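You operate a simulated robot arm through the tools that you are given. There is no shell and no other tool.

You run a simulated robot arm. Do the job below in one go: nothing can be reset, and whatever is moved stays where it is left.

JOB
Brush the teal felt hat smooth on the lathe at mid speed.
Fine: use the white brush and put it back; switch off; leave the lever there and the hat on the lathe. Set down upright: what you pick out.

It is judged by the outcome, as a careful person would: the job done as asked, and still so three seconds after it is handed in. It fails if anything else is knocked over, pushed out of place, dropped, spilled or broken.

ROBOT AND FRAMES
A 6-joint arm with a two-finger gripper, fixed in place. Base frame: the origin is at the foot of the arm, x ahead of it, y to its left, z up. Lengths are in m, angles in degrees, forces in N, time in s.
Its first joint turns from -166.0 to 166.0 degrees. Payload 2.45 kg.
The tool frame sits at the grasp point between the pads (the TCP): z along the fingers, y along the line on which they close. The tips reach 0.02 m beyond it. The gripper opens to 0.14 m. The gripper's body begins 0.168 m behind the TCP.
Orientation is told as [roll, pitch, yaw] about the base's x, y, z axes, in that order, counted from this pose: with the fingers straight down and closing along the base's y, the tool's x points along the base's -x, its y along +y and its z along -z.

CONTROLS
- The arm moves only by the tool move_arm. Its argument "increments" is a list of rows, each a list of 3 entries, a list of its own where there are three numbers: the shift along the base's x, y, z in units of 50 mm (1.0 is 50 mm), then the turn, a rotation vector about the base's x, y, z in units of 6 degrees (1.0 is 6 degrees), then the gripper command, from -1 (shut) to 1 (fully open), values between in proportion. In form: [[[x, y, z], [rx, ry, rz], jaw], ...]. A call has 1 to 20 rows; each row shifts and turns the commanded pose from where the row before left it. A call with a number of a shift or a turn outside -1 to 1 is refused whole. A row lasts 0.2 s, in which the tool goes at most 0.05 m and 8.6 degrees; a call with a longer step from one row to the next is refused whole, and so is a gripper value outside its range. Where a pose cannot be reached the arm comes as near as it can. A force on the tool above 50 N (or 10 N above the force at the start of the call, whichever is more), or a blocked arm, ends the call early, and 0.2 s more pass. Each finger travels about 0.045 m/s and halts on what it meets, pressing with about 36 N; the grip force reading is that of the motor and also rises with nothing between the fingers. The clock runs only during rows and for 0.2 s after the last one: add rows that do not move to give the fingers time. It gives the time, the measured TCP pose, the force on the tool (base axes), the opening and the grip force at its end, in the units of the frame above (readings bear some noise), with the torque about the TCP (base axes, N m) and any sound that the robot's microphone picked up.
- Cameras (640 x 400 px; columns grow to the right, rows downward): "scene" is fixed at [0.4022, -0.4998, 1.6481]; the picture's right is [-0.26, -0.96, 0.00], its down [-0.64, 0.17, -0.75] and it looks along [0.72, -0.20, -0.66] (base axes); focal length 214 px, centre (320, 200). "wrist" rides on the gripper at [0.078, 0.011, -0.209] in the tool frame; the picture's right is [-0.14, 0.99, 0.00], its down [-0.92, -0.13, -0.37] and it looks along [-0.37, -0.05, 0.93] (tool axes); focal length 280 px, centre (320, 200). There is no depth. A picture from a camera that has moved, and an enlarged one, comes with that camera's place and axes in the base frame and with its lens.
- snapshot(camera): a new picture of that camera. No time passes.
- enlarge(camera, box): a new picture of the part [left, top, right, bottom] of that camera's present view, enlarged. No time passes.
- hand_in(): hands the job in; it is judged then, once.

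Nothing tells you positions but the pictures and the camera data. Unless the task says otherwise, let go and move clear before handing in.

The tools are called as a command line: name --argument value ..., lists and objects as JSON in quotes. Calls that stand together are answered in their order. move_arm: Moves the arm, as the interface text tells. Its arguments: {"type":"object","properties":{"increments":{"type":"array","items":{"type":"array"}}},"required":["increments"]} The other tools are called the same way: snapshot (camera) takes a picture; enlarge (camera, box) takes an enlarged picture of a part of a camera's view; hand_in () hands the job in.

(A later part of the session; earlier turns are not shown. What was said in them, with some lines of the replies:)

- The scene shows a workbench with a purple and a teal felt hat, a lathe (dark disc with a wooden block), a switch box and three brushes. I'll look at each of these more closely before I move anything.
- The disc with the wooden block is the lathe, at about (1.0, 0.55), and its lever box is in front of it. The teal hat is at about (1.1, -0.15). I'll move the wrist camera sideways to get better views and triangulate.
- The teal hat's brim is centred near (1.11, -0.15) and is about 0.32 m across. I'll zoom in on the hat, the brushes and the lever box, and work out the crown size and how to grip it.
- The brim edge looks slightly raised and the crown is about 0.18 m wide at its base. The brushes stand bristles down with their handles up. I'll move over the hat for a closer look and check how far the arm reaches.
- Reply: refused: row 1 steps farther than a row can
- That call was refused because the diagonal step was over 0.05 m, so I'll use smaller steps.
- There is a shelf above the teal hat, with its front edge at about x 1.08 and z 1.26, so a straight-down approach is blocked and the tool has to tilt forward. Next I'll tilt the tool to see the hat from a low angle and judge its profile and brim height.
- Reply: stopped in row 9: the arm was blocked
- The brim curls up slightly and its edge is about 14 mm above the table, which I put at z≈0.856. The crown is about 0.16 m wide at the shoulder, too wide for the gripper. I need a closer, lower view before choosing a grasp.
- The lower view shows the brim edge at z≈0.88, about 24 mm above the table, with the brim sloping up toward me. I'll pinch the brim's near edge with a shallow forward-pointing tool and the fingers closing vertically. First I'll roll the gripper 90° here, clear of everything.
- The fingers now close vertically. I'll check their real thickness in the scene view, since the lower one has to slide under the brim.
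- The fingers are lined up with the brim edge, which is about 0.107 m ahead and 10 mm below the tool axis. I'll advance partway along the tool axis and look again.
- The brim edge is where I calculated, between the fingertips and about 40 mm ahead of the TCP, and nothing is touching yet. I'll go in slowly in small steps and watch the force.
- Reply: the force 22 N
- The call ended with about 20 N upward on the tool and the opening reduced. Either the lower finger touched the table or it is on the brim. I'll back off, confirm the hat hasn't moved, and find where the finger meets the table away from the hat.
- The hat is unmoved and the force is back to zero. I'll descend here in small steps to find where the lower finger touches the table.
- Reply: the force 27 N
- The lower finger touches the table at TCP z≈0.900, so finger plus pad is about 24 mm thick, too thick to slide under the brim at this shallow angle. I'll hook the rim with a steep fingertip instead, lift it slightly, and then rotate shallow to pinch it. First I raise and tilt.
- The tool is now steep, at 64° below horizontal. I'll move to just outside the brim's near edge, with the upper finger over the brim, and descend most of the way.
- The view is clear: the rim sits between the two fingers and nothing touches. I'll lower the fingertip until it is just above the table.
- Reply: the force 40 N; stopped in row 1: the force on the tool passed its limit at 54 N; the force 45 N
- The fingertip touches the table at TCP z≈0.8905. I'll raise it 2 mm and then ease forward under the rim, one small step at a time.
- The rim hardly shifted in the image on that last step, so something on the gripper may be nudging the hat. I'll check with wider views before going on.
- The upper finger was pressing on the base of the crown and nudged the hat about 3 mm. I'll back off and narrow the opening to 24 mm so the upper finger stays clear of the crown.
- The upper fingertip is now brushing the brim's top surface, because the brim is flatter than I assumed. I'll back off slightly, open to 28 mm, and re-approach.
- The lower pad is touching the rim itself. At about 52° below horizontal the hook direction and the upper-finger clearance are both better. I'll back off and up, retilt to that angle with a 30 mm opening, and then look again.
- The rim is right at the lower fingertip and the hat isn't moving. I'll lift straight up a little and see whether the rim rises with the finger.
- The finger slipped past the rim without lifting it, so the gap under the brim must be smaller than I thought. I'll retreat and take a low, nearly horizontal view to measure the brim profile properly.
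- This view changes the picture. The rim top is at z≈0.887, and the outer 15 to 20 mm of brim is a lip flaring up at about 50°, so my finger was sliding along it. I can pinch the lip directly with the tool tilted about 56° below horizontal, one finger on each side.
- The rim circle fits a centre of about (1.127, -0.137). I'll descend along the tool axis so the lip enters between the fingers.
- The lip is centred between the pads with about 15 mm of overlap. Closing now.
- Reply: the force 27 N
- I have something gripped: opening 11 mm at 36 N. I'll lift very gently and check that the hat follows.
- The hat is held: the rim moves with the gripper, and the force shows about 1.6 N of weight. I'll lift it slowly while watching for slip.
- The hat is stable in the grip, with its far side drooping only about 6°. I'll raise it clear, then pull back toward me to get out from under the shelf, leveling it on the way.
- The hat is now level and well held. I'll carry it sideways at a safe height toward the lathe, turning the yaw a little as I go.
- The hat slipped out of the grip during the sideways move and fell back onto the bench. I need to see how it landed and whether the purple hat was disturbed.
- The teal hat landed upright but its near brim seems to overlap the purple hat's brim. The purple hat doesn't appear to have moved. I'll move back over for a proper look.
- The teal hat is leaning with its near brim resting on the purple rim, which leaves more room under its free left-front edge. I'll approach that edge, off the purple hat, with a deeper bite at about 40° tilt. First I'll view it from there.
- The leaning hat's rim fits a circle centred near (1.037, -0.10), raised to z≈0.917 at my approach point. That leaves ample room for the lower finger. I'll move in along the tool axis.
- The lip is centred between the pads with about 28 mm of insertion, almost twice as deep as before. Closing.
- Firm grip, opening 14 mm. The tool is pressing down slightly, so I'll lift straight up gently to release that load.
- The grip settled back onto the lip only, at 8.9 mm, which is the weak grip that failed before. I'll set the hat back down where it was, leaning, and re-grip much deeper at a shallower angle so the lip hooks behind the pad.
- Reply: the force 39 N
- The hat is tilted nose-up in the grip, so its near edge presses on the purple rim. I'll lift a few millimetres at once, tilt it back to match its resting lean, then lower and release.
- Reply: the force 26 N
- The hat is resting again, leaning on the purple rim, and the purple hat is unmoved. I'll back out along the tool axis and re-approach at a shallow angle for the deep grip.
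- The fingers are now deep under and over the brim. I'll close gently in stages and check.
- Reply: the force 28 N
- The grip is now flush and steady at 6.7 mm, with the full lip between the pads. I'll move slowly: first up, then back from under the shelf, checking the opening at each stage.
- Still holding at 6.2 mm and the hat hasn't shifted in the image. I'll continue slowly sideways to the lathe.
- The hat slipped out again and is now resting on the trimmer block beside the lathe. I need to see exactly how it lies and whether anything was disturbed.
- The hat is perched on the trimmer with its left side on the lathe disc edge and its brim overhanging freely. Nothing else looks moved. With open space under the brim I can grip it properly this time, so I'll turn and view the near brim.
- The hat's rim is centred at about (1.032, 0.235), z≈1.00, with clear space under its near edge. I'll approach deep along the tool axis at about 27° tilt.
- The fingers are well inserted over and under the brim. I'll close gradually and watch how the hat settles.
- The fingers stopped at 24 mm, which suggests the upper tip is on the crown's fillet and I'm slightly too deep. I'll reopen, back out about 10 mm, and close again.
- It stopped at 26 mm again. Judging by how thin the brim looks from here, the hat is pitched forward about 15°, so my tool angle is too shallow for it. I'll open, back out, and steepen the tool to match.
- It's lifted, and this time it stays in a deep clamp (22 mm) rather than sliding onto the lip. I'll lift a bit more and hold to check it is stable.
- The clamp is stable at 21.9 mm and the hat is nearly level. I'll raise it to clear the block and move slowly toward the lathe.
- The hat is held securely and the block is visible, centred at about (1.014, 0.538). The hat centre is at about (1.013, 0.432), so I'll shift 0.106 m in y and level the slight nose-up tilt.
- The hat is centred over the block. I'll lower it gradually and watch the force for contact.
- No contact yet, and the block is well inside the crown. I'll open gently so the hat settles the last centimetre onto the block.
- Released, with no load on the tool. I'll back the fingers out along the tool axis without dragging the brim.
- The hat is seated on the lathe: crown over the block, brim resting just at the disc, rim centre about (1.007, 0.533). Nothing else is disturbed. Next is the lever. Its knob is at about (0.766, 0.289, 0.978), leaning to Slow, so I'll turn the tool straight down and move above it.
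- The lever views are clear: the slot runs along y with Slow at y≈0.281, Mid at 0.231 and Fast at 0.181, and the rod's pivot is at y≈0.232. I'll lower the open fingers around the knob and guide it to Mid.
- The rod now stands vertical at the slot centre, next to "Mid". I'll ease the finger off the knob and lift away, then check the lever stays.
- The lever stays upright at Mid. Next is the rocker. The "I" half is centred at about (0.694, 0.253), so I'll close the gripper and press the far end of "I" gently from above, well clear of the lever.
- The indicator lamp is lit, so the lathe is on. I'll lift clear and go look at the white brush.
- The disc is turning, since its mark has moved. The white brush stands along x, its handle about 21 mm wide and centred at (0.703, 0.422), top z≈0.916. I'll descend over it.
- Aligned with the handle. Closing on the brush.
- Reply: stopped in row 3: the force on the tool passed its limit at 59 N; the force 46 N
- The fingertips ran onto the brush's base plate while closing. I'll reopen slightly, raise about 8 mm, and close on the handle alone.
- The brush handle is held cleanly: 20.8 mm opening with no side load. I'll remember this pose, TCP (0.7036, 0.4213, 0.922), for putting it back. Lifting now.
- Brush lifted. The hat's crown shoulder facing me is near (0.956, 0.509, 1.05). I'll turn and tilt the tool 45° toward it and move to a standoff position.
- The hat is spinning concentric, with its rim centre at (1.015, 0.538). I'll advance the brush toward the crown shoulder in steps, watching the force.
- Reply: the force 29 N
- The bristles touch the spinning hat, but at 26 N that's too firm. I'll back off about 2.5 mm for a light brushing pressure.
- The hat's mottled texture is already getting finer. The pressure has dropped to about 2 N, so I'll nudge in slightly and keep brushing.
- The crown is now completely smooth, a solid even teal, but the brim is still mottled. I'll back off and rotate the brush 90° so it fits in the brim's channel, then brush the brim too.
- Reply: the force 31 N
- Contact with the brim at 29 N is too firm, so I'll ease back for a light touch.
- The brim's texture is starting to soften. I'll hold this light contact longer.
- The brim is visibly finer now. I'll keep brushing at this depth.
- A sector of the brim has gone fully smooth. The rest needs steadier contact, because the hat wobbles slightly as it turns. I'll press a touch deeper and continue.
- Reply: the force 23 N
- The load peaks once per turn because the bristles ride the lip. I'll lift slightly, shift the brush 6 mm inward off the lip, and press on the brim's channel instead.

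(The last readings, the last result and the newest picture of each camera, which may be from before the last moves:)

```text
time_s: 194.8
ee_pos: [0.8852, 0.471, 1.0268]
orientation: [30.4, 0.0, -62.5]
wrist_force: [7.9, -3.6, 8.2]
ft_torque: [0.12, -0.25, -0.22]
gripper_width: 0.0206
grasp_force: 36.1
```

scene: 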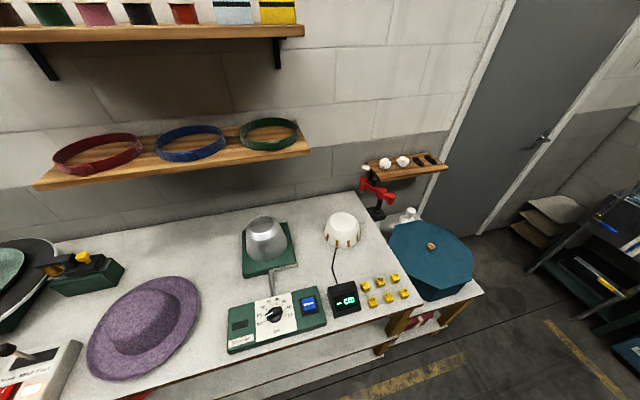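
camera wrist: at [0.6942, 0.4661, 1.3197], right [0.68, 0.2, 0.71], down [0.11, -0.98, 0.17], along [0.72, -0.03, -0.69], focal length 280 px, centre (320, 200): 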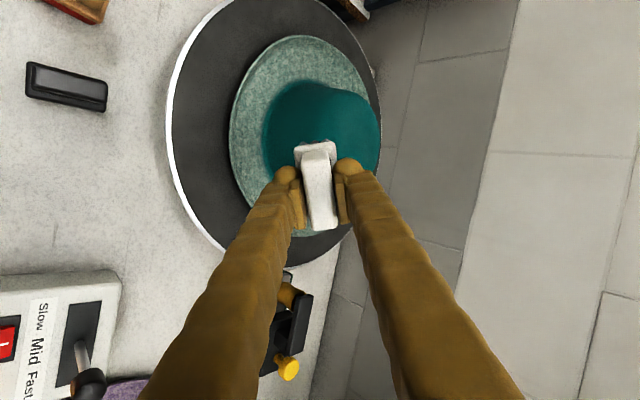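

move_arm --increments '[[[0, 0, 0], [0, 0, 0], -1], [[0, 0, 0], [0, 0, 0], -1], [[0, 0, 0], [0, 0, 0], -1]]'

enlarge --camera "scene" --box '[0, 230, 60, 340]'

```text
time_s: 195.6
ee_pos: [0.8854, 0.471, 1.027]
orientation: [30.5, -0.1, -62.6]
wrist_force: [5.7, -1.4, 4.5]
ft_torque: [-0.25, 0.74, 0.07]
gripper_width: 0.0208
grasp_force: 36.0
```

```text
3.64 times, centred on (30, 285) of scene
camera zoom: at [0.4022, -0.4998, 1.6481], right [-0.26, -0.96, 0.0], down [-0.64, 0.17, -0.75], along [0.72, -0.2, -0.66], focal length 780 px, centre (1374, -109)
```

zoom: 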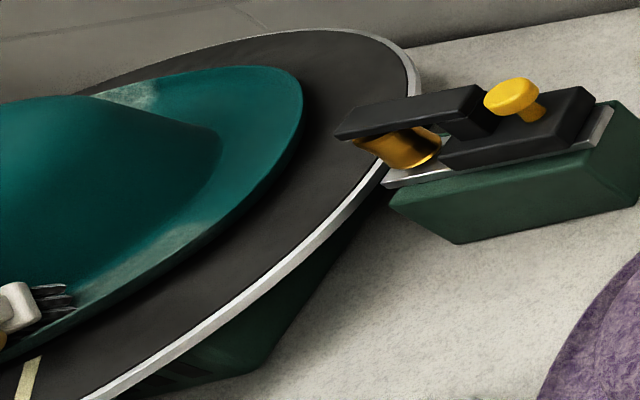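

The smooth area is spreading well with moderate force, around 8 N. I'll keep holding.

move_arm --increments '[[[0, 0, 0], [0, 0, 0], -1], [[0, 0, 0], [0, 0, 0], -1], [[0, 0, 0], [0, 0, 0], -1], [[0, 0, 0], [0, 0, 0], -1], [[0, 0, 0], [0, 0, 0], -1], [[0, 0, 0], [0, 0, 0], -1], [[0, 0, 0], [0, 0, 0], -1], [[0, 0, 0], [0, 0, 0], -1], [[0, 0, 0], [0, 0, 0], -1], [[0, 0, 0], [0, 0, 0], -1], [[0, 0, 0], [0, 0, 0], -1], [[0, 0, 0], [0, 0, 0], -1], [[0, 0, 0], [0, 0, 0], -1], [[0, 0, 0], [0, 0, 0], -1], [[0, 0, 0], [0, 0, 0], -1]]'

enlarge --camera "wrist" --box '[160, 30, 440, 250]'

enlarge --camera "scene" --box '[0, 230, 60, 340]'

```text
time_s: 198.8
ee_pos: [0.8852, 0.4706, 1.0253]
orientation: [30.6, 0.0, -62.5]
wrist_force: [4.1, -1.2, 8.4]
ft_torque: [0.14, -0.25, 0.08]
gripper_width: 0.0207
grasp_force: 35.6
```

```text
1.82 times, centred on (300, 140) of wrist
camera zoom: at [0.7632, 0.4958, 1.2119], right [0.82, 0.27, 0.5], down [0.16, -0.95, 0.25], along [0.55, -0.13, -0.83], focal length 510 px, centre (356, 309)
```

zoom: 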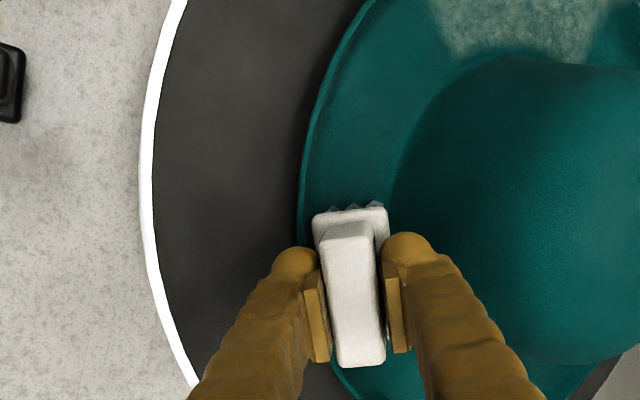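

```text
3.64 times, centred on (30, 285) of scene
camera zoom: at [0.4022, -0.4998, 1.6481], right [-0.26, -0.96, 0.0], down [-0.64, 0.17, -0.75], along [0.72, -0.2, -0.66], focal length 780 px, centre (1374, -109)
```

zoom: 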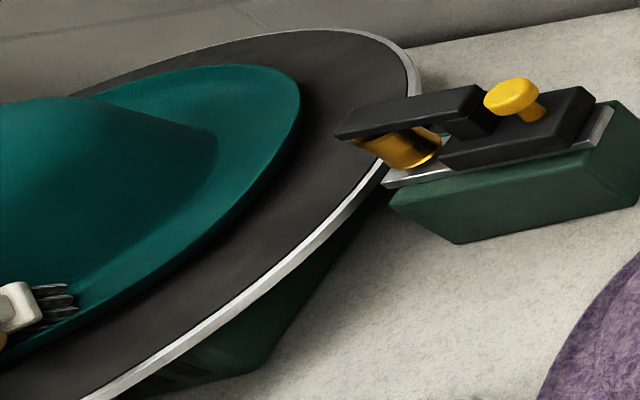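

Nearly there. One mottled sector remains, so I'll continue a few more seconds, very slightly lower.

move_arm --increments '[[[0, 0, -0.015], [0, 0, 0], -1], [[0, 0, 0], [0, 0, 0], -1], [[0, 0, 0], [0, 0, 0], -1], [[0, 0, 0], [0, 0, 0], -1], [[0, 0, 0], [0, 0, 0], -1], [[0, 0, 0], [0, 0, 0], -1], [[0, 0, 0], [0, 0, 0], -1], [[0, 0, 0], [0, 0, 0], -1], [[0, 0, 0], [0, 0, 0], -1], [[0, 0, 0], [0, 0, 0], -1], [[0, 0, 0], [0, 0, 0], -1], [[0, 0, 0], [0, 0, 0], -1], [[0, 0, 0], [0, 0, 0], -1], [[0, 0, 0], [0, 0, 0], -1], [[0, 0, 0], [0, 0, 0], -1]]'

snapshot --camera "wrist"

enlarge --camera "scene" --box '[0, 230, 60, 340]'

```text
time_s: 202.0
ee_pos: [0.8852, 0.4694, 1.0266]
orientation: [30.5, 0.0, -62.6]
wrist_force: [3.5, -8.5, 15.1]
ft_torque: [0.04, -0.28, -0.08]
gripper_width: 0.021
grasp_force: 35.6
```

```text
taken
camera wrist: at [0.7633, 0.4951, 1.2117], right [0.82, 0.27, 0.5], down [0.16, -0.95, 0.25], along [0.55, -0.13, -0.83], focal length 280 px, centre (320, 200)
```

wrist: 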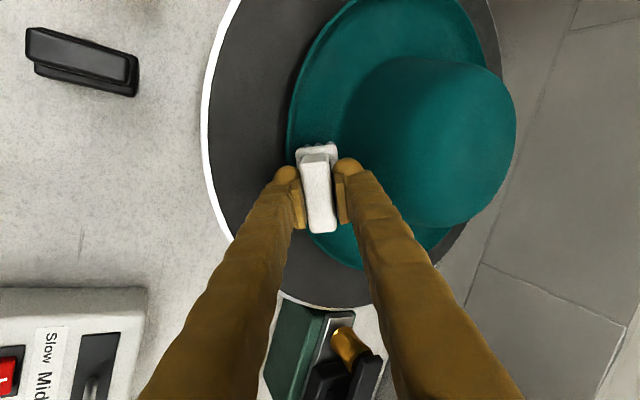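

```text
3.64 times, centred on (30, 285) of scene
camera zoom: at [0.4022, -0.4998, 1.6481], right [-0.26, -0.96, 0.0], down [-0.64, 0.17, -0.75], along [0.72, -0.2, -0.66], focal length 780 px, centre (1374, -109)
```

zoom: 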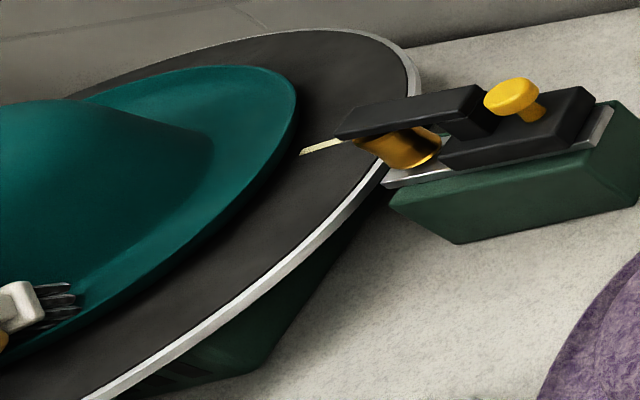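

The whole visible brim and crown now look smooth. I'll lift the brush off and check the full hat as it turns.

move_arm --increments '[[[-0.03, -0.015, 0.2], [0, 0, 0], -1], [[-0.2, -0.1, 0.5], [0, 0, 0], -1], [[-0.4, -0.2, 0.7], [0, 0, 0], -1], [[-0.4, -0.2, 0.7], [0, 0, 0], -1], [[-0.3, -0.1, 0.4], [0, 0, 0], -1], [[0, 0, 0], [0, 0, 0], -1]]'

enlarge --camera "wrist" --box '[140, 0, 460, 290]'

enlarge --camera "scene" --box '[0, 200, 110, 340]'

```text
time_s: 203.4
ee_pos: [0.8172, 0.4405, 1.1509]
orientation: [30.3, 0.1, -62.5]
wrist_force: [-0.5, -0.2, -1.2]
ft_torque: [-0.02, 0.02, -0.01]
gripper_width: 0.0207
grasp_force: 36.0
```

```text
1.38 times, centred on (300, 145) of wrist
camera zoom: at [0.6955, 0.4649, 1.3363], right [0.82, 0.27, 0.5], down [0.16, -0.95, 0.25], along [0.55, -0.13, -0.83], focal length 387 px, centre (348, 276)
```

zoom: 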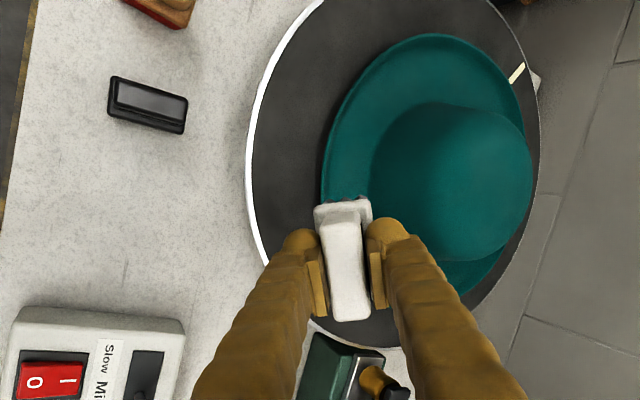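

```text
2.86 times, centred on (55, 270) of scene
camera zoom: at [0.4022, -0.4998, 1.6481], right [-0.26, -0.96, 0.0], down [-0.64, 0.17, -0.75], along [0.72, -0.2, -0.66], focal length 613 px, centre (1077, 0)
```

zoom: 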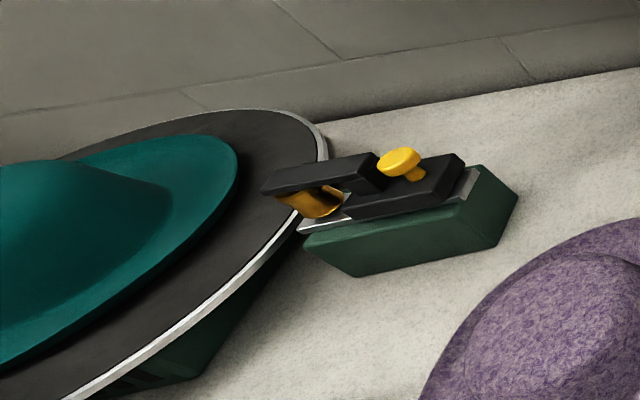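

The whole hat is smooth. Now I'll turn the brush back to its original upright orientation and return it to its spot.

move_arm --increments '[[[-0.3, 0, 0.1], [-0.45, -0.234, 0.862], -1], [[-0.3, 0, 0.1], [-0.45, -0.234, 0.862], -1], [[-0.3, 0, 0], [-0.45, -0.234, 0.862], -1], [[-0.3, 0, 0], [-0.45, -0.234, 0.862], -1], [[-0.2, 0, 0], [-0.45, -0.234, 0.862], -1], [[-0.2, 0, 0], [-0.45, -0.234, 0.862], -1], [[0, 0, 0], [-0.45, -0.234, 0.862], -1], [[0, 0, 0], [-0.45, -0.234, 0.862], -1], [[0, 0, 0], [-0.45, -0.234, 0.862], -1], [[0, 0, 0], [-0.45, -0.234, 0.862], -1], [[0, 0, 0], [-0.45, -0.234, 0.862], -1], [[0, 0, 0], [-0.45, -0.234, 0.862], -1], [[0, 0, 0], [-0.45, -0.234, 0.862], -1], [[0, 0, 0], [-0.45, -0.234, 0.862], -1], [[0, 0, 0], [-0.45, -0.234, 0.862], -1], [[0, 0, 0], [0, 0, 0], -1]]'

```text
time_s: 206.8
ee_pos: [0.738, 0.4391, 1.1598]
orientation: [-0.2, -30.5, 27.6]
wrist_force: [-0.6, 0.2, -1.4]
ft_torque: [0.0, 0.05, 0.02]
gripper_width: 0.0209
grasp_force: 36.0
```

move_arm --increments '[[[-0.1, -0.06, 0], [-0.392, 0.75, 0], -1], [[-0.1, -0.06, 0], [-0.392, 0.75, 0], -1], [[-0.1, -0.06, 0], [-0.392, 0.75, 0], -1], [[-0.1, -0.06, 0], [-0.392, 0.75, 0], -1], [[-0.1, -0.06, 0], [-0.392, 0.75, 0], -1], [[-0.1, -0.06, 0], [-0.392, 0.75, 0], -1], [[0, 0, 0], [0, 0, -0.928], -1], [[0, 0, 0], [0, 0, -0.928], -1], [[0, 0, -0.2], [0, 0, -0.928], -1], [[0, 0, -0.4], [0, 0, -0.928], -1], [[0, 0, -0.4], [0, 0, -0.928], -1], [[0, 0, -0.4], [0, 0, 0], -1], [[0, 0, 0], [0, 0, 0], -1]]'

snapshot --camera "wrist"

enlarge --camera "wrist" --box '[220, 90, 420, 270]'

```text
time_s: 209.6
ee_pos: [0.7098, 0.4196, 1.0901]
orientation: [-0.2, 0.1, -0.4]
wrist_force: [-0.7, 0.0, 0.1]
ft_torque: [0.03, 0.02, 0.0]
gripper_width: 0.0206
grasp_force: 35.9
```

```text
taken
camera wrist: at [0.631, 0.4331, 1.2994], right [0.14, 0.99, 0.0], down [0.92, -0.13, 0.37], along [0.36, -0.05, -0.93], focal length 280 px, centre (320, 200)
```

wrist: 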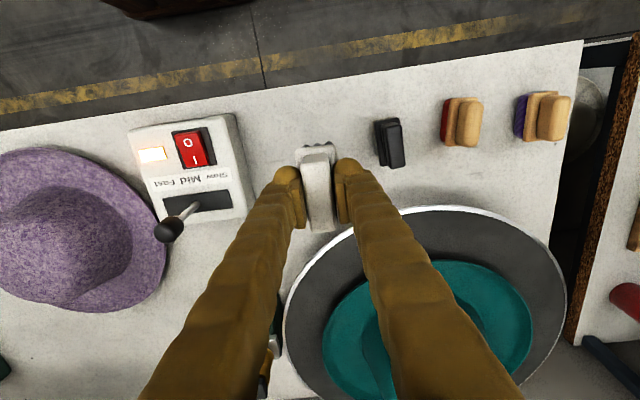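

```text
2.22 times, centred on (320, 180) of wrist
camera zoom: at [0.631, 0.4331, 1.2994], right [0.14, 0.99, 0.0], down [0.92, -0.13, 0.37], along [0.36, -0.05, -0.93], focal length 623 px, centre (320, 244)
```

zoom: 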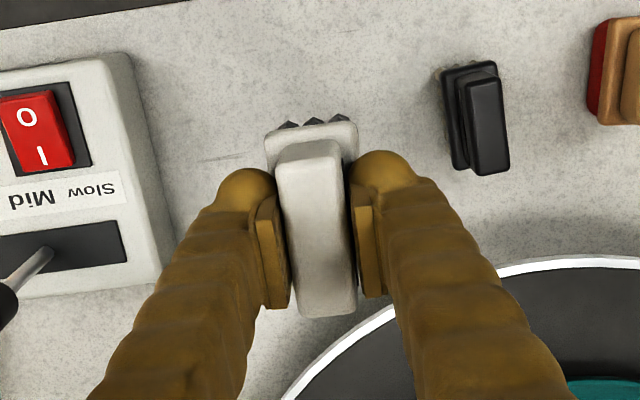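

move_arm --increments '[[[-0.1, 0.034, -0.5], [0, 0, 0], -1], [[-0.1, 0, -0.8], [0, 0, 0], -1], [[0, 0, -0.8], [0, 0, 0], -1], [[0, 0, -0.6], [0, 0, 0], -1], [[0, 0, -0.4], [0, 0, 0], -1], [[0, 0, 0], [0, 0, 0], -1]]'

enlarge --camera "wrist" --box '[220, 90, 420, 270]'

```text
time_s: 211.0
ee_pos: [0.6985, 0.4209, 0.9335]
orientation: [-0.1, 0.0, -0.3]
wrist_force: [0.6, 0.1, -2.0]
ft_torque: [0.0, 0.0, 0.01]
gripper_width: 0.0207
grasp_force: 36.3
```

```text
2.22 times, centred on (320, 180) of wrist
camera zoom: at [0.6206, 0.4346, 1.1425], right [0.14, 0.99, 0.0], down [0.92, -0.13, 0.37], along [0.36, -0.05, -0.93], focal length 623 px, centre (320, 244)
```

zoom: 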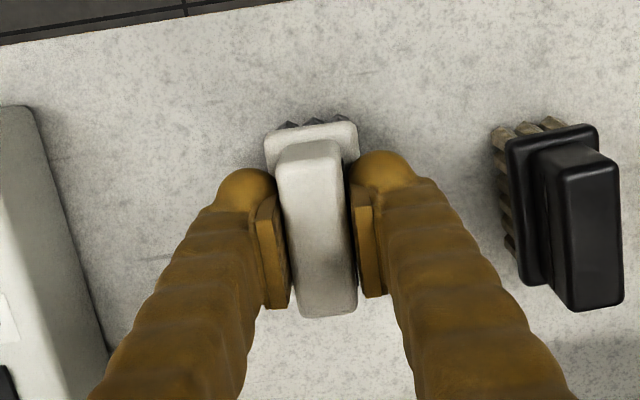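

move_arm --increments '[[[0, 0, -0.1], [0, 0, 0], -1], [[0, 0, -0.06], [0, 0, 0], -1], [[0, 0, 0], [0, 0, 0], -1]]'

```text
time_s: 211.8
ee_pos: [0.6979, 0.423, 0.9272]
orientation: [-0.2, 0.2, -0.3]
wrist_force: [0.0, -0.7, -1.5]
ft_torque: [0.0, 0.03, 0.0]
gripper_width: 0.021
grasp_force: 36.4
```

move_arm --increments '[[[0, 0, -0.04], [0, 0, 0], -1], [[0, 0, 0], [0, 0, 0], -1]]'

```text
time_s: 212.4
ee_pos: [0.6998, 0.4226, 0.9248]
orientation: [-0.1, 0.0, -0.4]
wrist_force: [-0.8, 0.5, -1.8]
ft_torque: [0.03, 0.01, 0.03]
gripper_width: 0.0207
grasp_force: 36.1
```

move_arm --increments '[[[0, 0, -0.04], [0, 0, 0], -1], [[0, 0, 0], [0, 0, 0], -1]]'

```text
time_s: 213.0
ee_pos: [0.6977, 0.4233, 0.9235]
orientation: [-0.1, 0.0, -0.3]
wrist_force: [1.0, 0.0, -0.3]
ft_torque: [0.02, -0.05, -0.01]
gripper_width: 0.0207
grasp_force: 36.2
```

move_arm --increments '[[[0, 0, -0.03], [0, 0, 0], -1], [[0, 0, 0], [0, 0, 0], -1]]'

```text
time_s: 213.6
ee_pos: [0.6977, 0.4213, 0.9234]
orientation: [-0.2, 0.1, -0.3]
wrist_force: [-0.4, -1.0, -1.4]
ft_torque: [-0.03, 0.0, 0.0]
gripper_width: 0.0211
grasp_force: 35.6
```

move_arm --increments '[[[0, 0, -0.04], [0, 0, 0], -1], [[0, 0, 0], [0, 0, 0], -1]]'

enlarge --camera "wrist" --box '[220, 90, 420, 270]'

```text
time_s: 214.2
ee_pos: [0.6979, 0.4219, 0.9213]
orientation: [-0.1, -0.1, -0.3]
wrist_force: [-5.0, 2.7, 17.7]
ft_torque: [0.03, 0.91, -0.08]
gripper_width: 0.0205
grasp_force: 36.3
```

```text
2.22 times, centred on (320, 180) of wrist
camera zoom: at [0.6206, 0.4351, 1.1298], right [0.14, 0.99, 0.0], down [0.92, -0.13, 0.37], along [0.36, -0.05, -0.93], focal length 623 px, centre (320, 244)
```

zoom: 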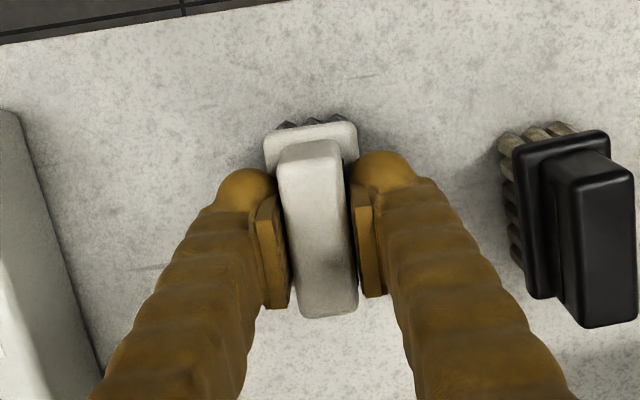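

The near end of the bristles touched first, so the brush is pitched a couple of degrees in the grip. I'll raise slightly, level it, and touch down again.

move_arm --increments '[[[0, 0, 0.06], [0, 0, 0], -1], [[0, 0, 0], [0, 0.45, 0], -1], [[0, 0, 0], [0, 0, 0], -1]]'

move_arm --increments '[[[0, 0, -0.03], [0, 0, 0], -1], [[0, 0, 0], [0, 0, 0], -1]]'

```text
time_s: 215.0
ee_pos: [0.6992, 0.4232, 0.924]
orientation: [-0.1, 2.7, -0.3]
wrist_force: [0.4, -0.3, -1.7]
ft_torque: [-0.01, 0.03, -0.02]
gripper_width: 0.0207
grasp_force: 35.8
```

```text
time_s: 215.6
ee_pos: [0.6983, 0.4236, 0.9225]
orientation: [-0.1, 2.8, -0.3]
wrist_force: [0.5, -0.8, -1.0]
ft_torque: [0.01, -0.03, -0.03]
gripper_width: 0.0207
grasp_force: 36.4
```

move_arm --increments '[[[0, 0, -0.03], [0, 0, 0], -1], [[0, 0, 0], [0, 0, 0], -1]]'

```text
time_s: 216.2
ee_pos: [0.6989, 0.4232, 0.9219]
orientation: [-0.1, 2.7, -0.3]
wrist_force: [-2.6, -0.3, 15.6]
ft_torque: [-0.05, -0.31, -0.05]
gripper_width: 0.0205
grasp_force: 35.6
```

Contact is nearly flat now. I'll take the pressure off and open slowly so the brush stands on its own.

move_arm --increments '[[[0, 0, 0.015], [0, 0, 0], -0.9], [[0, 0, 0], [0, 0, 0], -0.68], [[0, 0, 0], [0, 0, 0], -0.6], [[0, 0, 0], [0, 0, 0], -0.45], [[0, 0, 0], [0, 0, 0], -0.35], [[0, 0, 0], [0, 0, 0], -0.35]]'

enlarge --camera "wrist" --box '[220, 90, 420, 270]'

```text
time_s: 217.6
ee_pos: [0.6975, 0.4233, 0.9212]
orientation: [-0.1, 2.8, -0.3]
wrist_force: [-1.0, 0.0, 0.3]
ft_torque: [0.02, 0.0, -0.02]
gripper_width: 0.0456
grasp_force: 0.0
```

```text
2.22 times, centred on (320, 180) of wrist
camera zoom: at [0.6297, 0.4358, 1.1335], right [0.14, 0.99, -0.01], down [0.94, -0.13, 0.32], along [0.32, -0.05, -0.95], focal length 623 px, centre (320, 244)
```

zoom: 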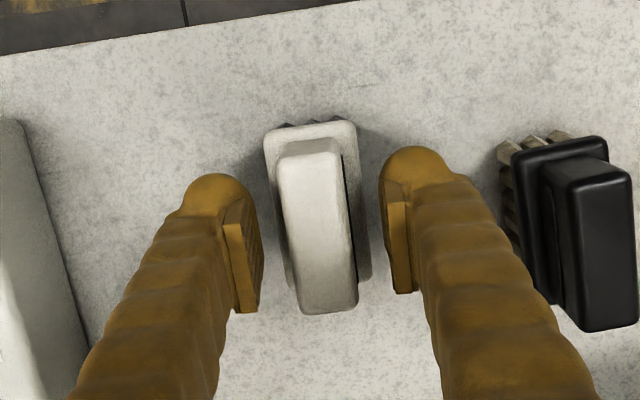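

The white brush is standing upright in its place. I'll rise straight up and check it.

move_arm --increments '[[[0, 0, 0.3], [0, 0, 0], -0.35], [[0, 0, 0.5], [0, 0, 0], -0.35], [[0, 0, 0.8], [0, -0.45, 0], -0.35], [[0, 0, 0.9], [0, 0, 0], -0.35], [[0, 0, 0.6], [0, 0, 0], -0.35], [[0, 0, 0], [0, 0, 0], -0.35]]'

snapshot --camera "wrist"

enlarge --camera "wrist" --box '[230, 70, 420, 230]'

```text
time_s: 219.0
ee_pos: [0.6957, 0.4221, 1.0744]
orientation: [-0.2, 0.0, -0.3]
wrist_force: [0.7, 0.0, -0.3]
ft_torque: [-0.02, -0.01, 0.01]
gripper_width: 0.0456
grasp_force: 0.0
```

```text
taken
camera wrist: at [0.619, 0.4345, 1.2831], right [0.14, 0.99, 0.0], down [0.92, -0.13, 0.37], along [0.36, -0.05, -0.93], focal length 280 px, centre (320, 200)
```

wrist: 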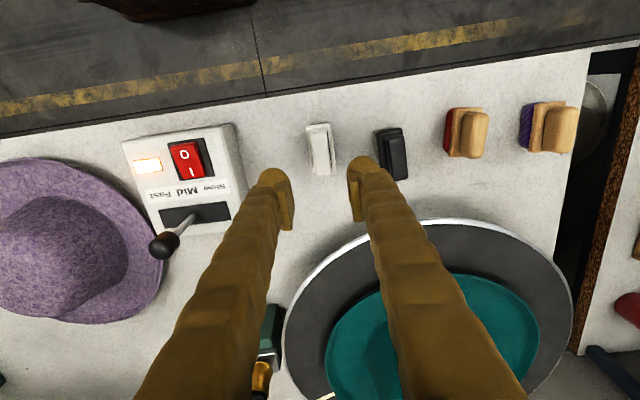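

```text
2.50 times, centred on (325, 150) of wrist
camera zoom: at [0.619, 0.4345, 1.2831], right [0.14, 0.99, 0.0], down [0.92, -0.13, 0.37], along [0.36, -0.05, -0.93], focal length 701 px, centre (308, 325)
```

zoom: 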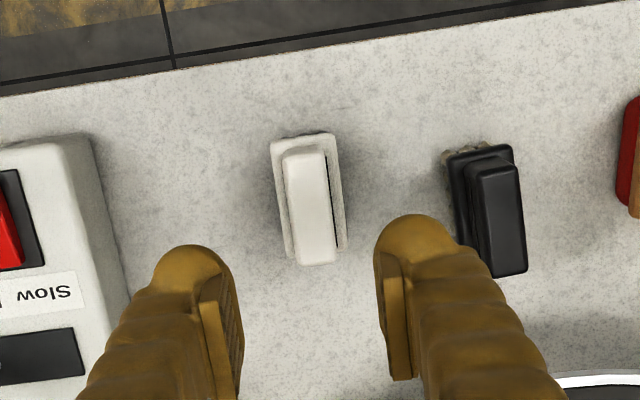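

The brush stands upright at its original spot. Now I'll switch off: close the gripper and press the "O" half of the rocker, the near end at about (0.660, 0.2525).

move_arm --increments '[[[0, -0.6, 0], [0, 0, 0], -1], [[0, -0.9, 0], [0, 0, 0], -1], [[0, -0.9, 0], [0, 0, 0], -1], [[-0.3, -0.8, 0], [0, 0, 0], -1], [[-0.42, -0.19, -0.4], [0, 0, 0], -1], [[0, 0, -0.8], [0, 0, 0], -1], [[0, 0, -0.7], [0, 0, 0], -1], [[0, 0, 0], [0, 0, 0], -1]]'

enlarge --camera "wrist" --box '[200, 60, 440, 300]'

enlarge --camera "scene" --box '[0, 290, 120, 400]'

```text
time_s: 220.8
ee_pos: [0.6623, 0.2513, 0.9792]
orientation: [-0.1, 0.0, -0.3]
wrist_force: [0.2, -0.9, -0.3]
ft_torque: [-0.01, 0.0, 0.0]
gripper_width: 0.0
grasp_force: 29.4
```

```text
1.67 times, centred on (320, 180) of wrist
camera zoom: at [0.5846, 0.2641, 1.1889], right [0.14, 0.99, 0.0], down [0.92, -0.13, 0.37], along [0.36, -0.05, -0.93], focal length 467 px, centre (320, 233)
```

zoom: 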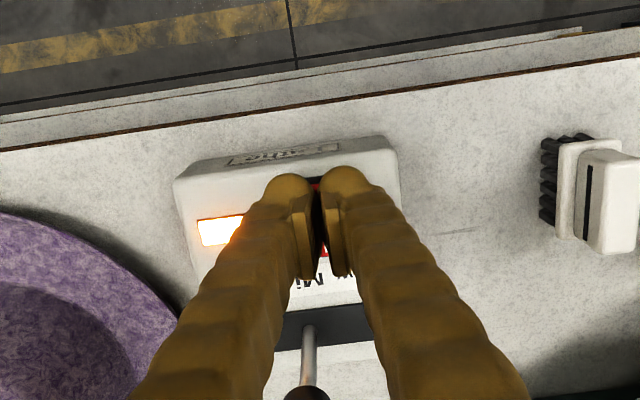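

```text
3.64 times, centred on (60, 345) of scene
camera zoom: at [0.4022, -0.4998, 1.6481], right [-0.26, -0.96, 0.0], down [-0.64, 0.17, -0.75], along [0.72, -0.2, -0.66], focal length 780 px, centre (1266, -327)
```

zoom: 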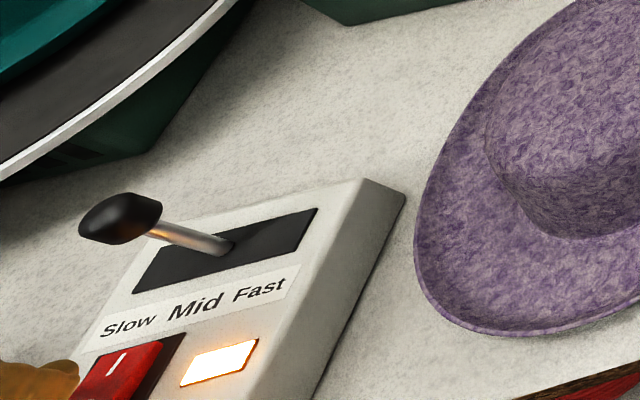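

move_arm --increments '[[[-0.03, 0.02, -0.2], [0, 0, 0], -1], [[0, 0, -0.25], [0, 0, 0], -1], [[0, 0, 0], [0, 0, 0], -1]]'

```text
time_s: 221.6
ee_pos: [0.6602, 0.2534, 0.959]
orientation: [-0.1, 0.1, -0.3]
wrist_force: [0.4, -0.4, -0.5]
ft_torque: [-0.02, 0.03, -0.03]
gripper_width: 0.0001
grasp_force: 29.4
```

move_arm --increments '[[[0, 0, -0.1], [0, 0, 0], -1], [[0, 0, 0], [0, 0, 0], -1]]'

```text
time_s: 222.2
ee_pos: [0.6602, 0.2537, 0.9534]
orientation: [-0.1, 0.0, -0.3]
wrist_force: [0.0, 0.1, 0.7]
ft_torque: [-0.02, -0.01, -0.02]
gripper_width: 0.0001
grasp_force: 29.2
```

move_arm --increments '[[[0, 0, -0.08], [0, 0, 0], -1], [[0, 0, 0], [0, 0, 0], -1]]'

enlarge --camera "scene" --box '[0, 290, 120, 400]'

```text
time_s: 222.8
ee_pos: [0.6601, 0.2544, 0.9497]
orientation: [0.0, 0.1, -0.3]
wrist_force: [0.2, 0.4, 1.0]
ft_torque: [0.03, -0.04, 0.01]
gripper_width: 0.0
grasp_force: 30.0
```

```text
3.64 times, centred on (60, 345) of scene
camera zoom: at [0.4022, -0.4998, 1.6481], right [-0.26, -0.96, 0.0], down [-0.64, 0.17, -0.75], along [0.72, -0.2, -0.66], focal length 780 px, centre (1266, -327)
```

zoom: 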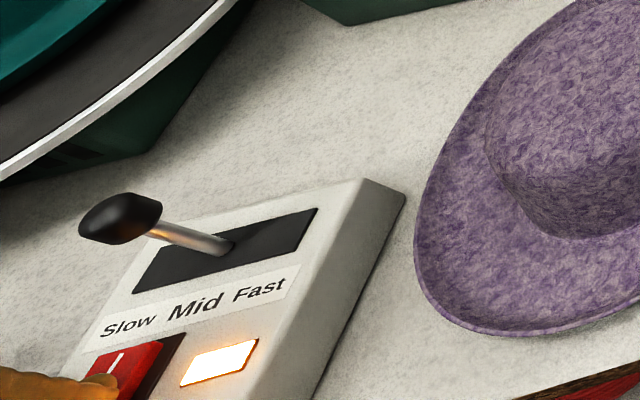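

Still on, with contact just beginning. Pressing a little further.

move_arm --increments '[[[0, 0, -0.06], [0, 0, 0], -1], [[0, 0, 0], [0, 0, 0], -1]]'

enlarge --camera "scene" --box '[0, 290, 120, 400]'

```text
time_s: 223.4
ee_pos: [0.6603, 0.2534, 0.946]
orientation: [-0.1, 0.1, -0.2]
wrist_force: [0.5, 0.5, -0.5]
ft_torque: [0.03, 0.0, -0.02]
gripper_width: 0.0001
grasp_force: 29.6
```

```text
3.64 times, centred on (60, 345) of scene
camera zoom: at [0.4022, -0.4998, 1.6481], right [-0.26, -0.96, 0.0], down [-0.64, 0.17, -0.75], along [0.72, -0.2, -0.66], focal length 780 px, centre (1266, -327)
```

zoom: 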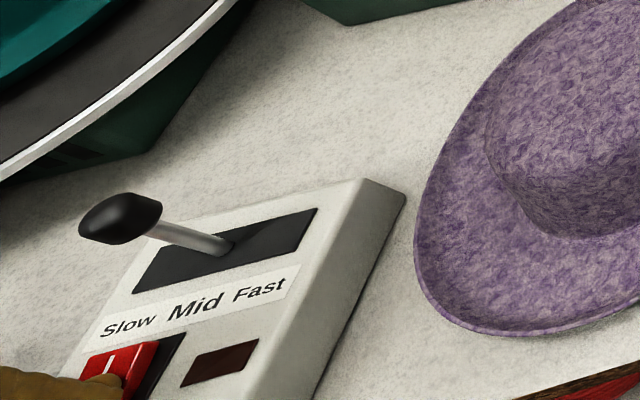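

The lamp is out, so the lathe is off. I'll lift clear and do a final inspection.

move_arm --increments '[[[0, 0, 0.4], [0, 0, 0], -1], [[0, 0, 0.8], [0, 0, 0], -1], [[0, 0, 1], [0, 0, 0], -1], [[0, 0.3, 0.9], [0, 0, 0], -0.8], [[-0.3, 0.5, 0.8], [0, 0, 0], -0.5], [[-0.3, 0.5, 0.8], [0, 0, 0], 0], [[-0.3, 0.5, 0.7], [0, 0, 0], 0], [[0, 0, 0], [0, 0, 0], 0]]'

snapshot --camera "wrist"

snapshot --camera "scene"

```text
time_s: 225.2
ee_pos: [0.6154, 0.3438, 1.2185]
orientation: [-0.2, 0.1, -0.3]
wrist_force: [-0.4, -0.9, 0.0]
ft_torque: [0.0, -0.01, -0.02]
gripper_width: 0.0698
grasp_force: 0.1
```

```text
taken
camera wrist: at [0.5379, 0.3564, 1.4271], right [0.14, 0.99, 0.0], down [0.92, -0.13, 0.37], along [0.36, -0.05, -0.93], focal length 280 px, centre (320, 200)
```

wrist: 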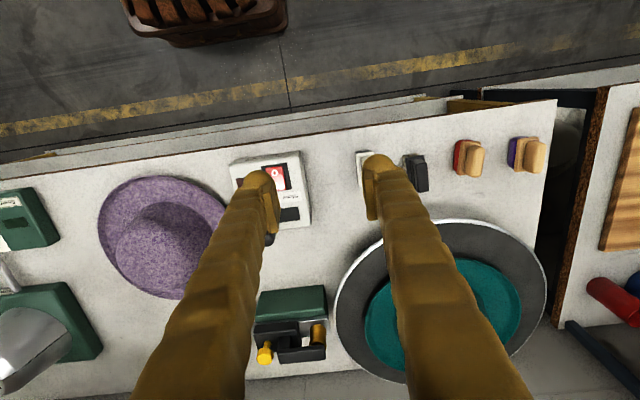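

```text
taken
```

scene: 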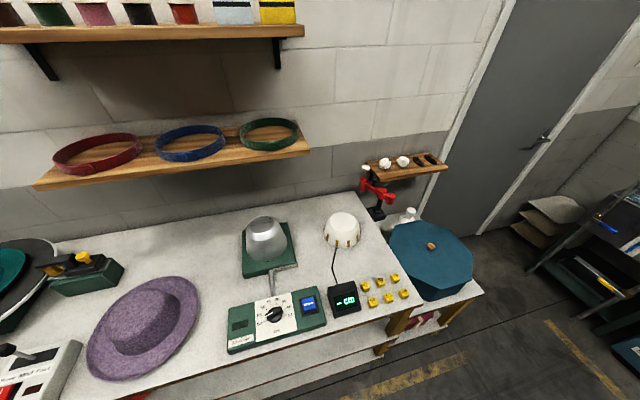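

move_arm --increments '[[[-0.3, 0.7, 0.4], [0, 0, 0], 1], [[-0.3, 0.7, 0.4], [0, 0, 0], 1], [[-0.3, 0.7, 0.5], [0, 0, 0], 1], [[-0.3, 0.7, 0.5], [0, 0, 0], 1], [[-0.3, 0.7, 0.4], [0, 0, 0], 1], [[0, 0, 0], [0, 0, 0], 1], [[0, 0, 0], [0, 0, 0], 1]]'

enlarge --camera "wrist" --box '[180, 120, 480, 380]'

enlarge --camera "scene" --box '[0, 220, 220, 400]'

snapshot --camera "wrist"

```text
time_s: 226.8
ee_pos: [0.5408, 0.5179, 1.3269]
orientation: [-0.1, 0.1, -0.4]
wrist_force: [-0.4, -0.4, 0.0]
ft_torque: [0.01, -0.02, -0.02]
gripper_width: 0.1398
grasp_force: 0.0
```

```text
1.54 times, centred on (330, 250) of wrist
camera zoom: at [0.4625, 0.5304, 1.5349], right [0.14, 0.99, 0.0], down [0.92, -0.13, 0.37], along [0.36, -0.05, -0.93], focal length 431 px, centre (305, 123)
```

zoom: 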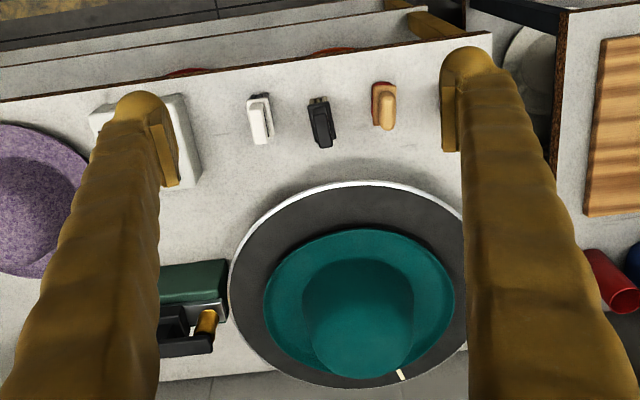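

```text
2.22 times, centred on (110, 310) of scene
camera zoom: at [0.4022, -0.4998, 1.6481], right [-0.26, -0.96, 0.0], down [-0.64, 0.17, -0.75], along [0.72, -0.2, -0.66], focal length 477 px, centre (787, -44)
```

zoom: 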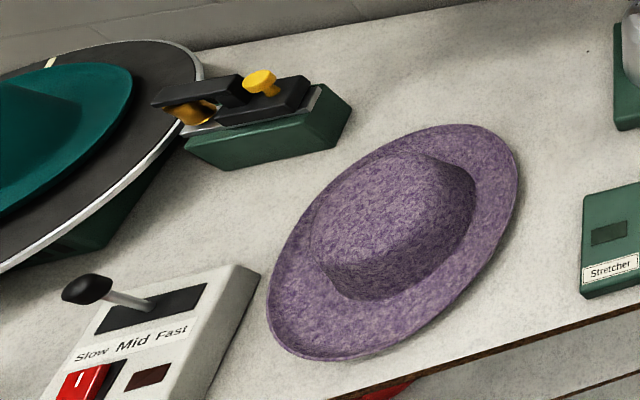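

```text
taken
camera wrist: at [0.4625, 0.5304, 1.5349], right [0.14, 0.99, 0.0], down [0.92, -0.13, 0.37], along [0.36, -0.05, -0.93], focal length 280 px, centre (320, 200)
```

wrist: 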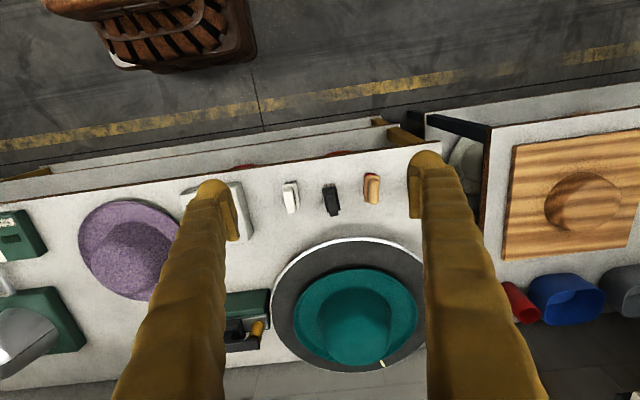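

Everything matches the starting layout: purple hat, trimmer, stretcher and brushes. I'll wait a moment to confirm the disc has stopped turning.

move_arm --increments '[[[0, 0, 0], [0, 0, 0], 1], [[0, 0, 0], [0, 0, 0], 1], [[0, 0, 0], [0, 0, 0], 1], [[0, 0, 0], [0, 0, 0], 1], [[0, 0, 0], [0, 0, 0], 1]]'

enlarge --camera "wrist" --box '[240, 150, 440, 390]'

enlarge --camera "scene" --box '[0, 220, 220, 400]'

```text
time_s: 228.0
ee_pos: [0.5406, 0.5169, 1.3259]
orientation: [-0.1, 0.2, -0.4]
wrist_force: [0.4, 0.3, 0.7]
ft_torque: [0.03, 0.02, 0.04]
gripper_width: 0.1401
grasp_force: 0.0
```

```text
1.67 times, centred on (340, 270) of wrist
camera zoom: at [0.4626, 0.5303, 1.5348], right [0.14, 0.99, 0.0], down [0.92, -0.13, 0.37], along [0.36, -0.05, -0.93], focal length 467 px, centre (287, 83)
```

zoom: 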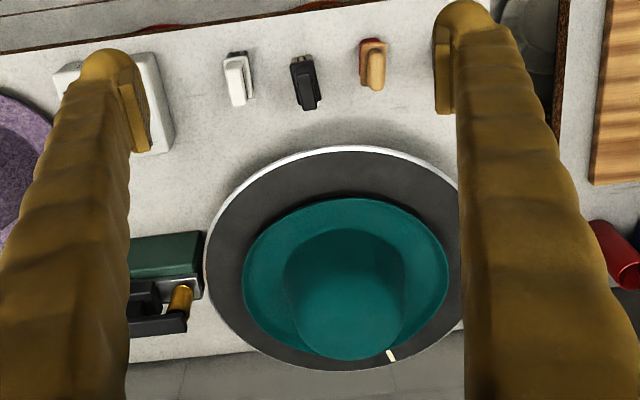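

```text
2.22 times, centred on (110, 310) of scene
camera zoom: at [0.4022, -0.4998, 1.6481], right [-0.26, -0.96, 0.0], down [-0.64, 0.17, -0.75], along [0.72, -0.2, -0.66], focal length 477 px, centre (787, -44)
```

zoom: 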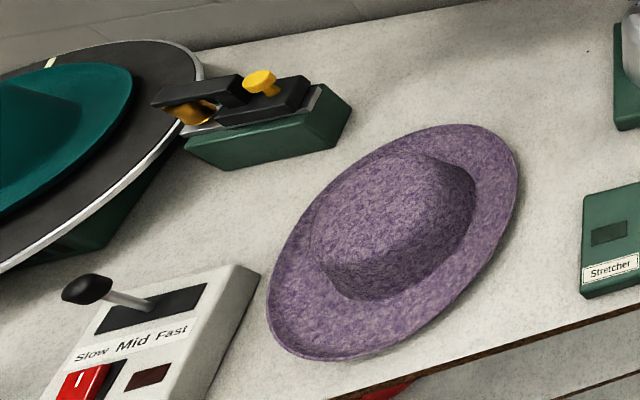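

The disc has stopped, the lamp is off, and the lever stands at Mid. The smooth hat is on the lathe, the white brush is upright in its place, and the arm is clear. Handing in.

hand_in

```text
The job is handed in.
```

The teal hat is brushed smooth all over, crown and brim, and it is sitting on the lathe. The job is handed in, but I dropped the hat twice along the way.

- **Lathe:** it ran at mid speed while I brushed. It is now switched off, the lamp is out and the disc has stopped. The lever is still at Mid.
- **White brush:** it stands upright in its spot, about 7 mm from where it started.
- **Drops:** while I was carrying the hat to the lathe, the brim slipped out of the gripper twice. It landed upright both times. The first time its brim leaned on the purple hat's brim; the second time it came to rest on the trimmer block and the edge of the lathe disc. While re-gripping after the first fall I also pressed it against the purple hat's rim, at up to about 38 N.
- **Everything else:** in the final pictures the purple hat, trimmer, stretcher and other brushes are where they were at the start. I could see no marks from the drops.
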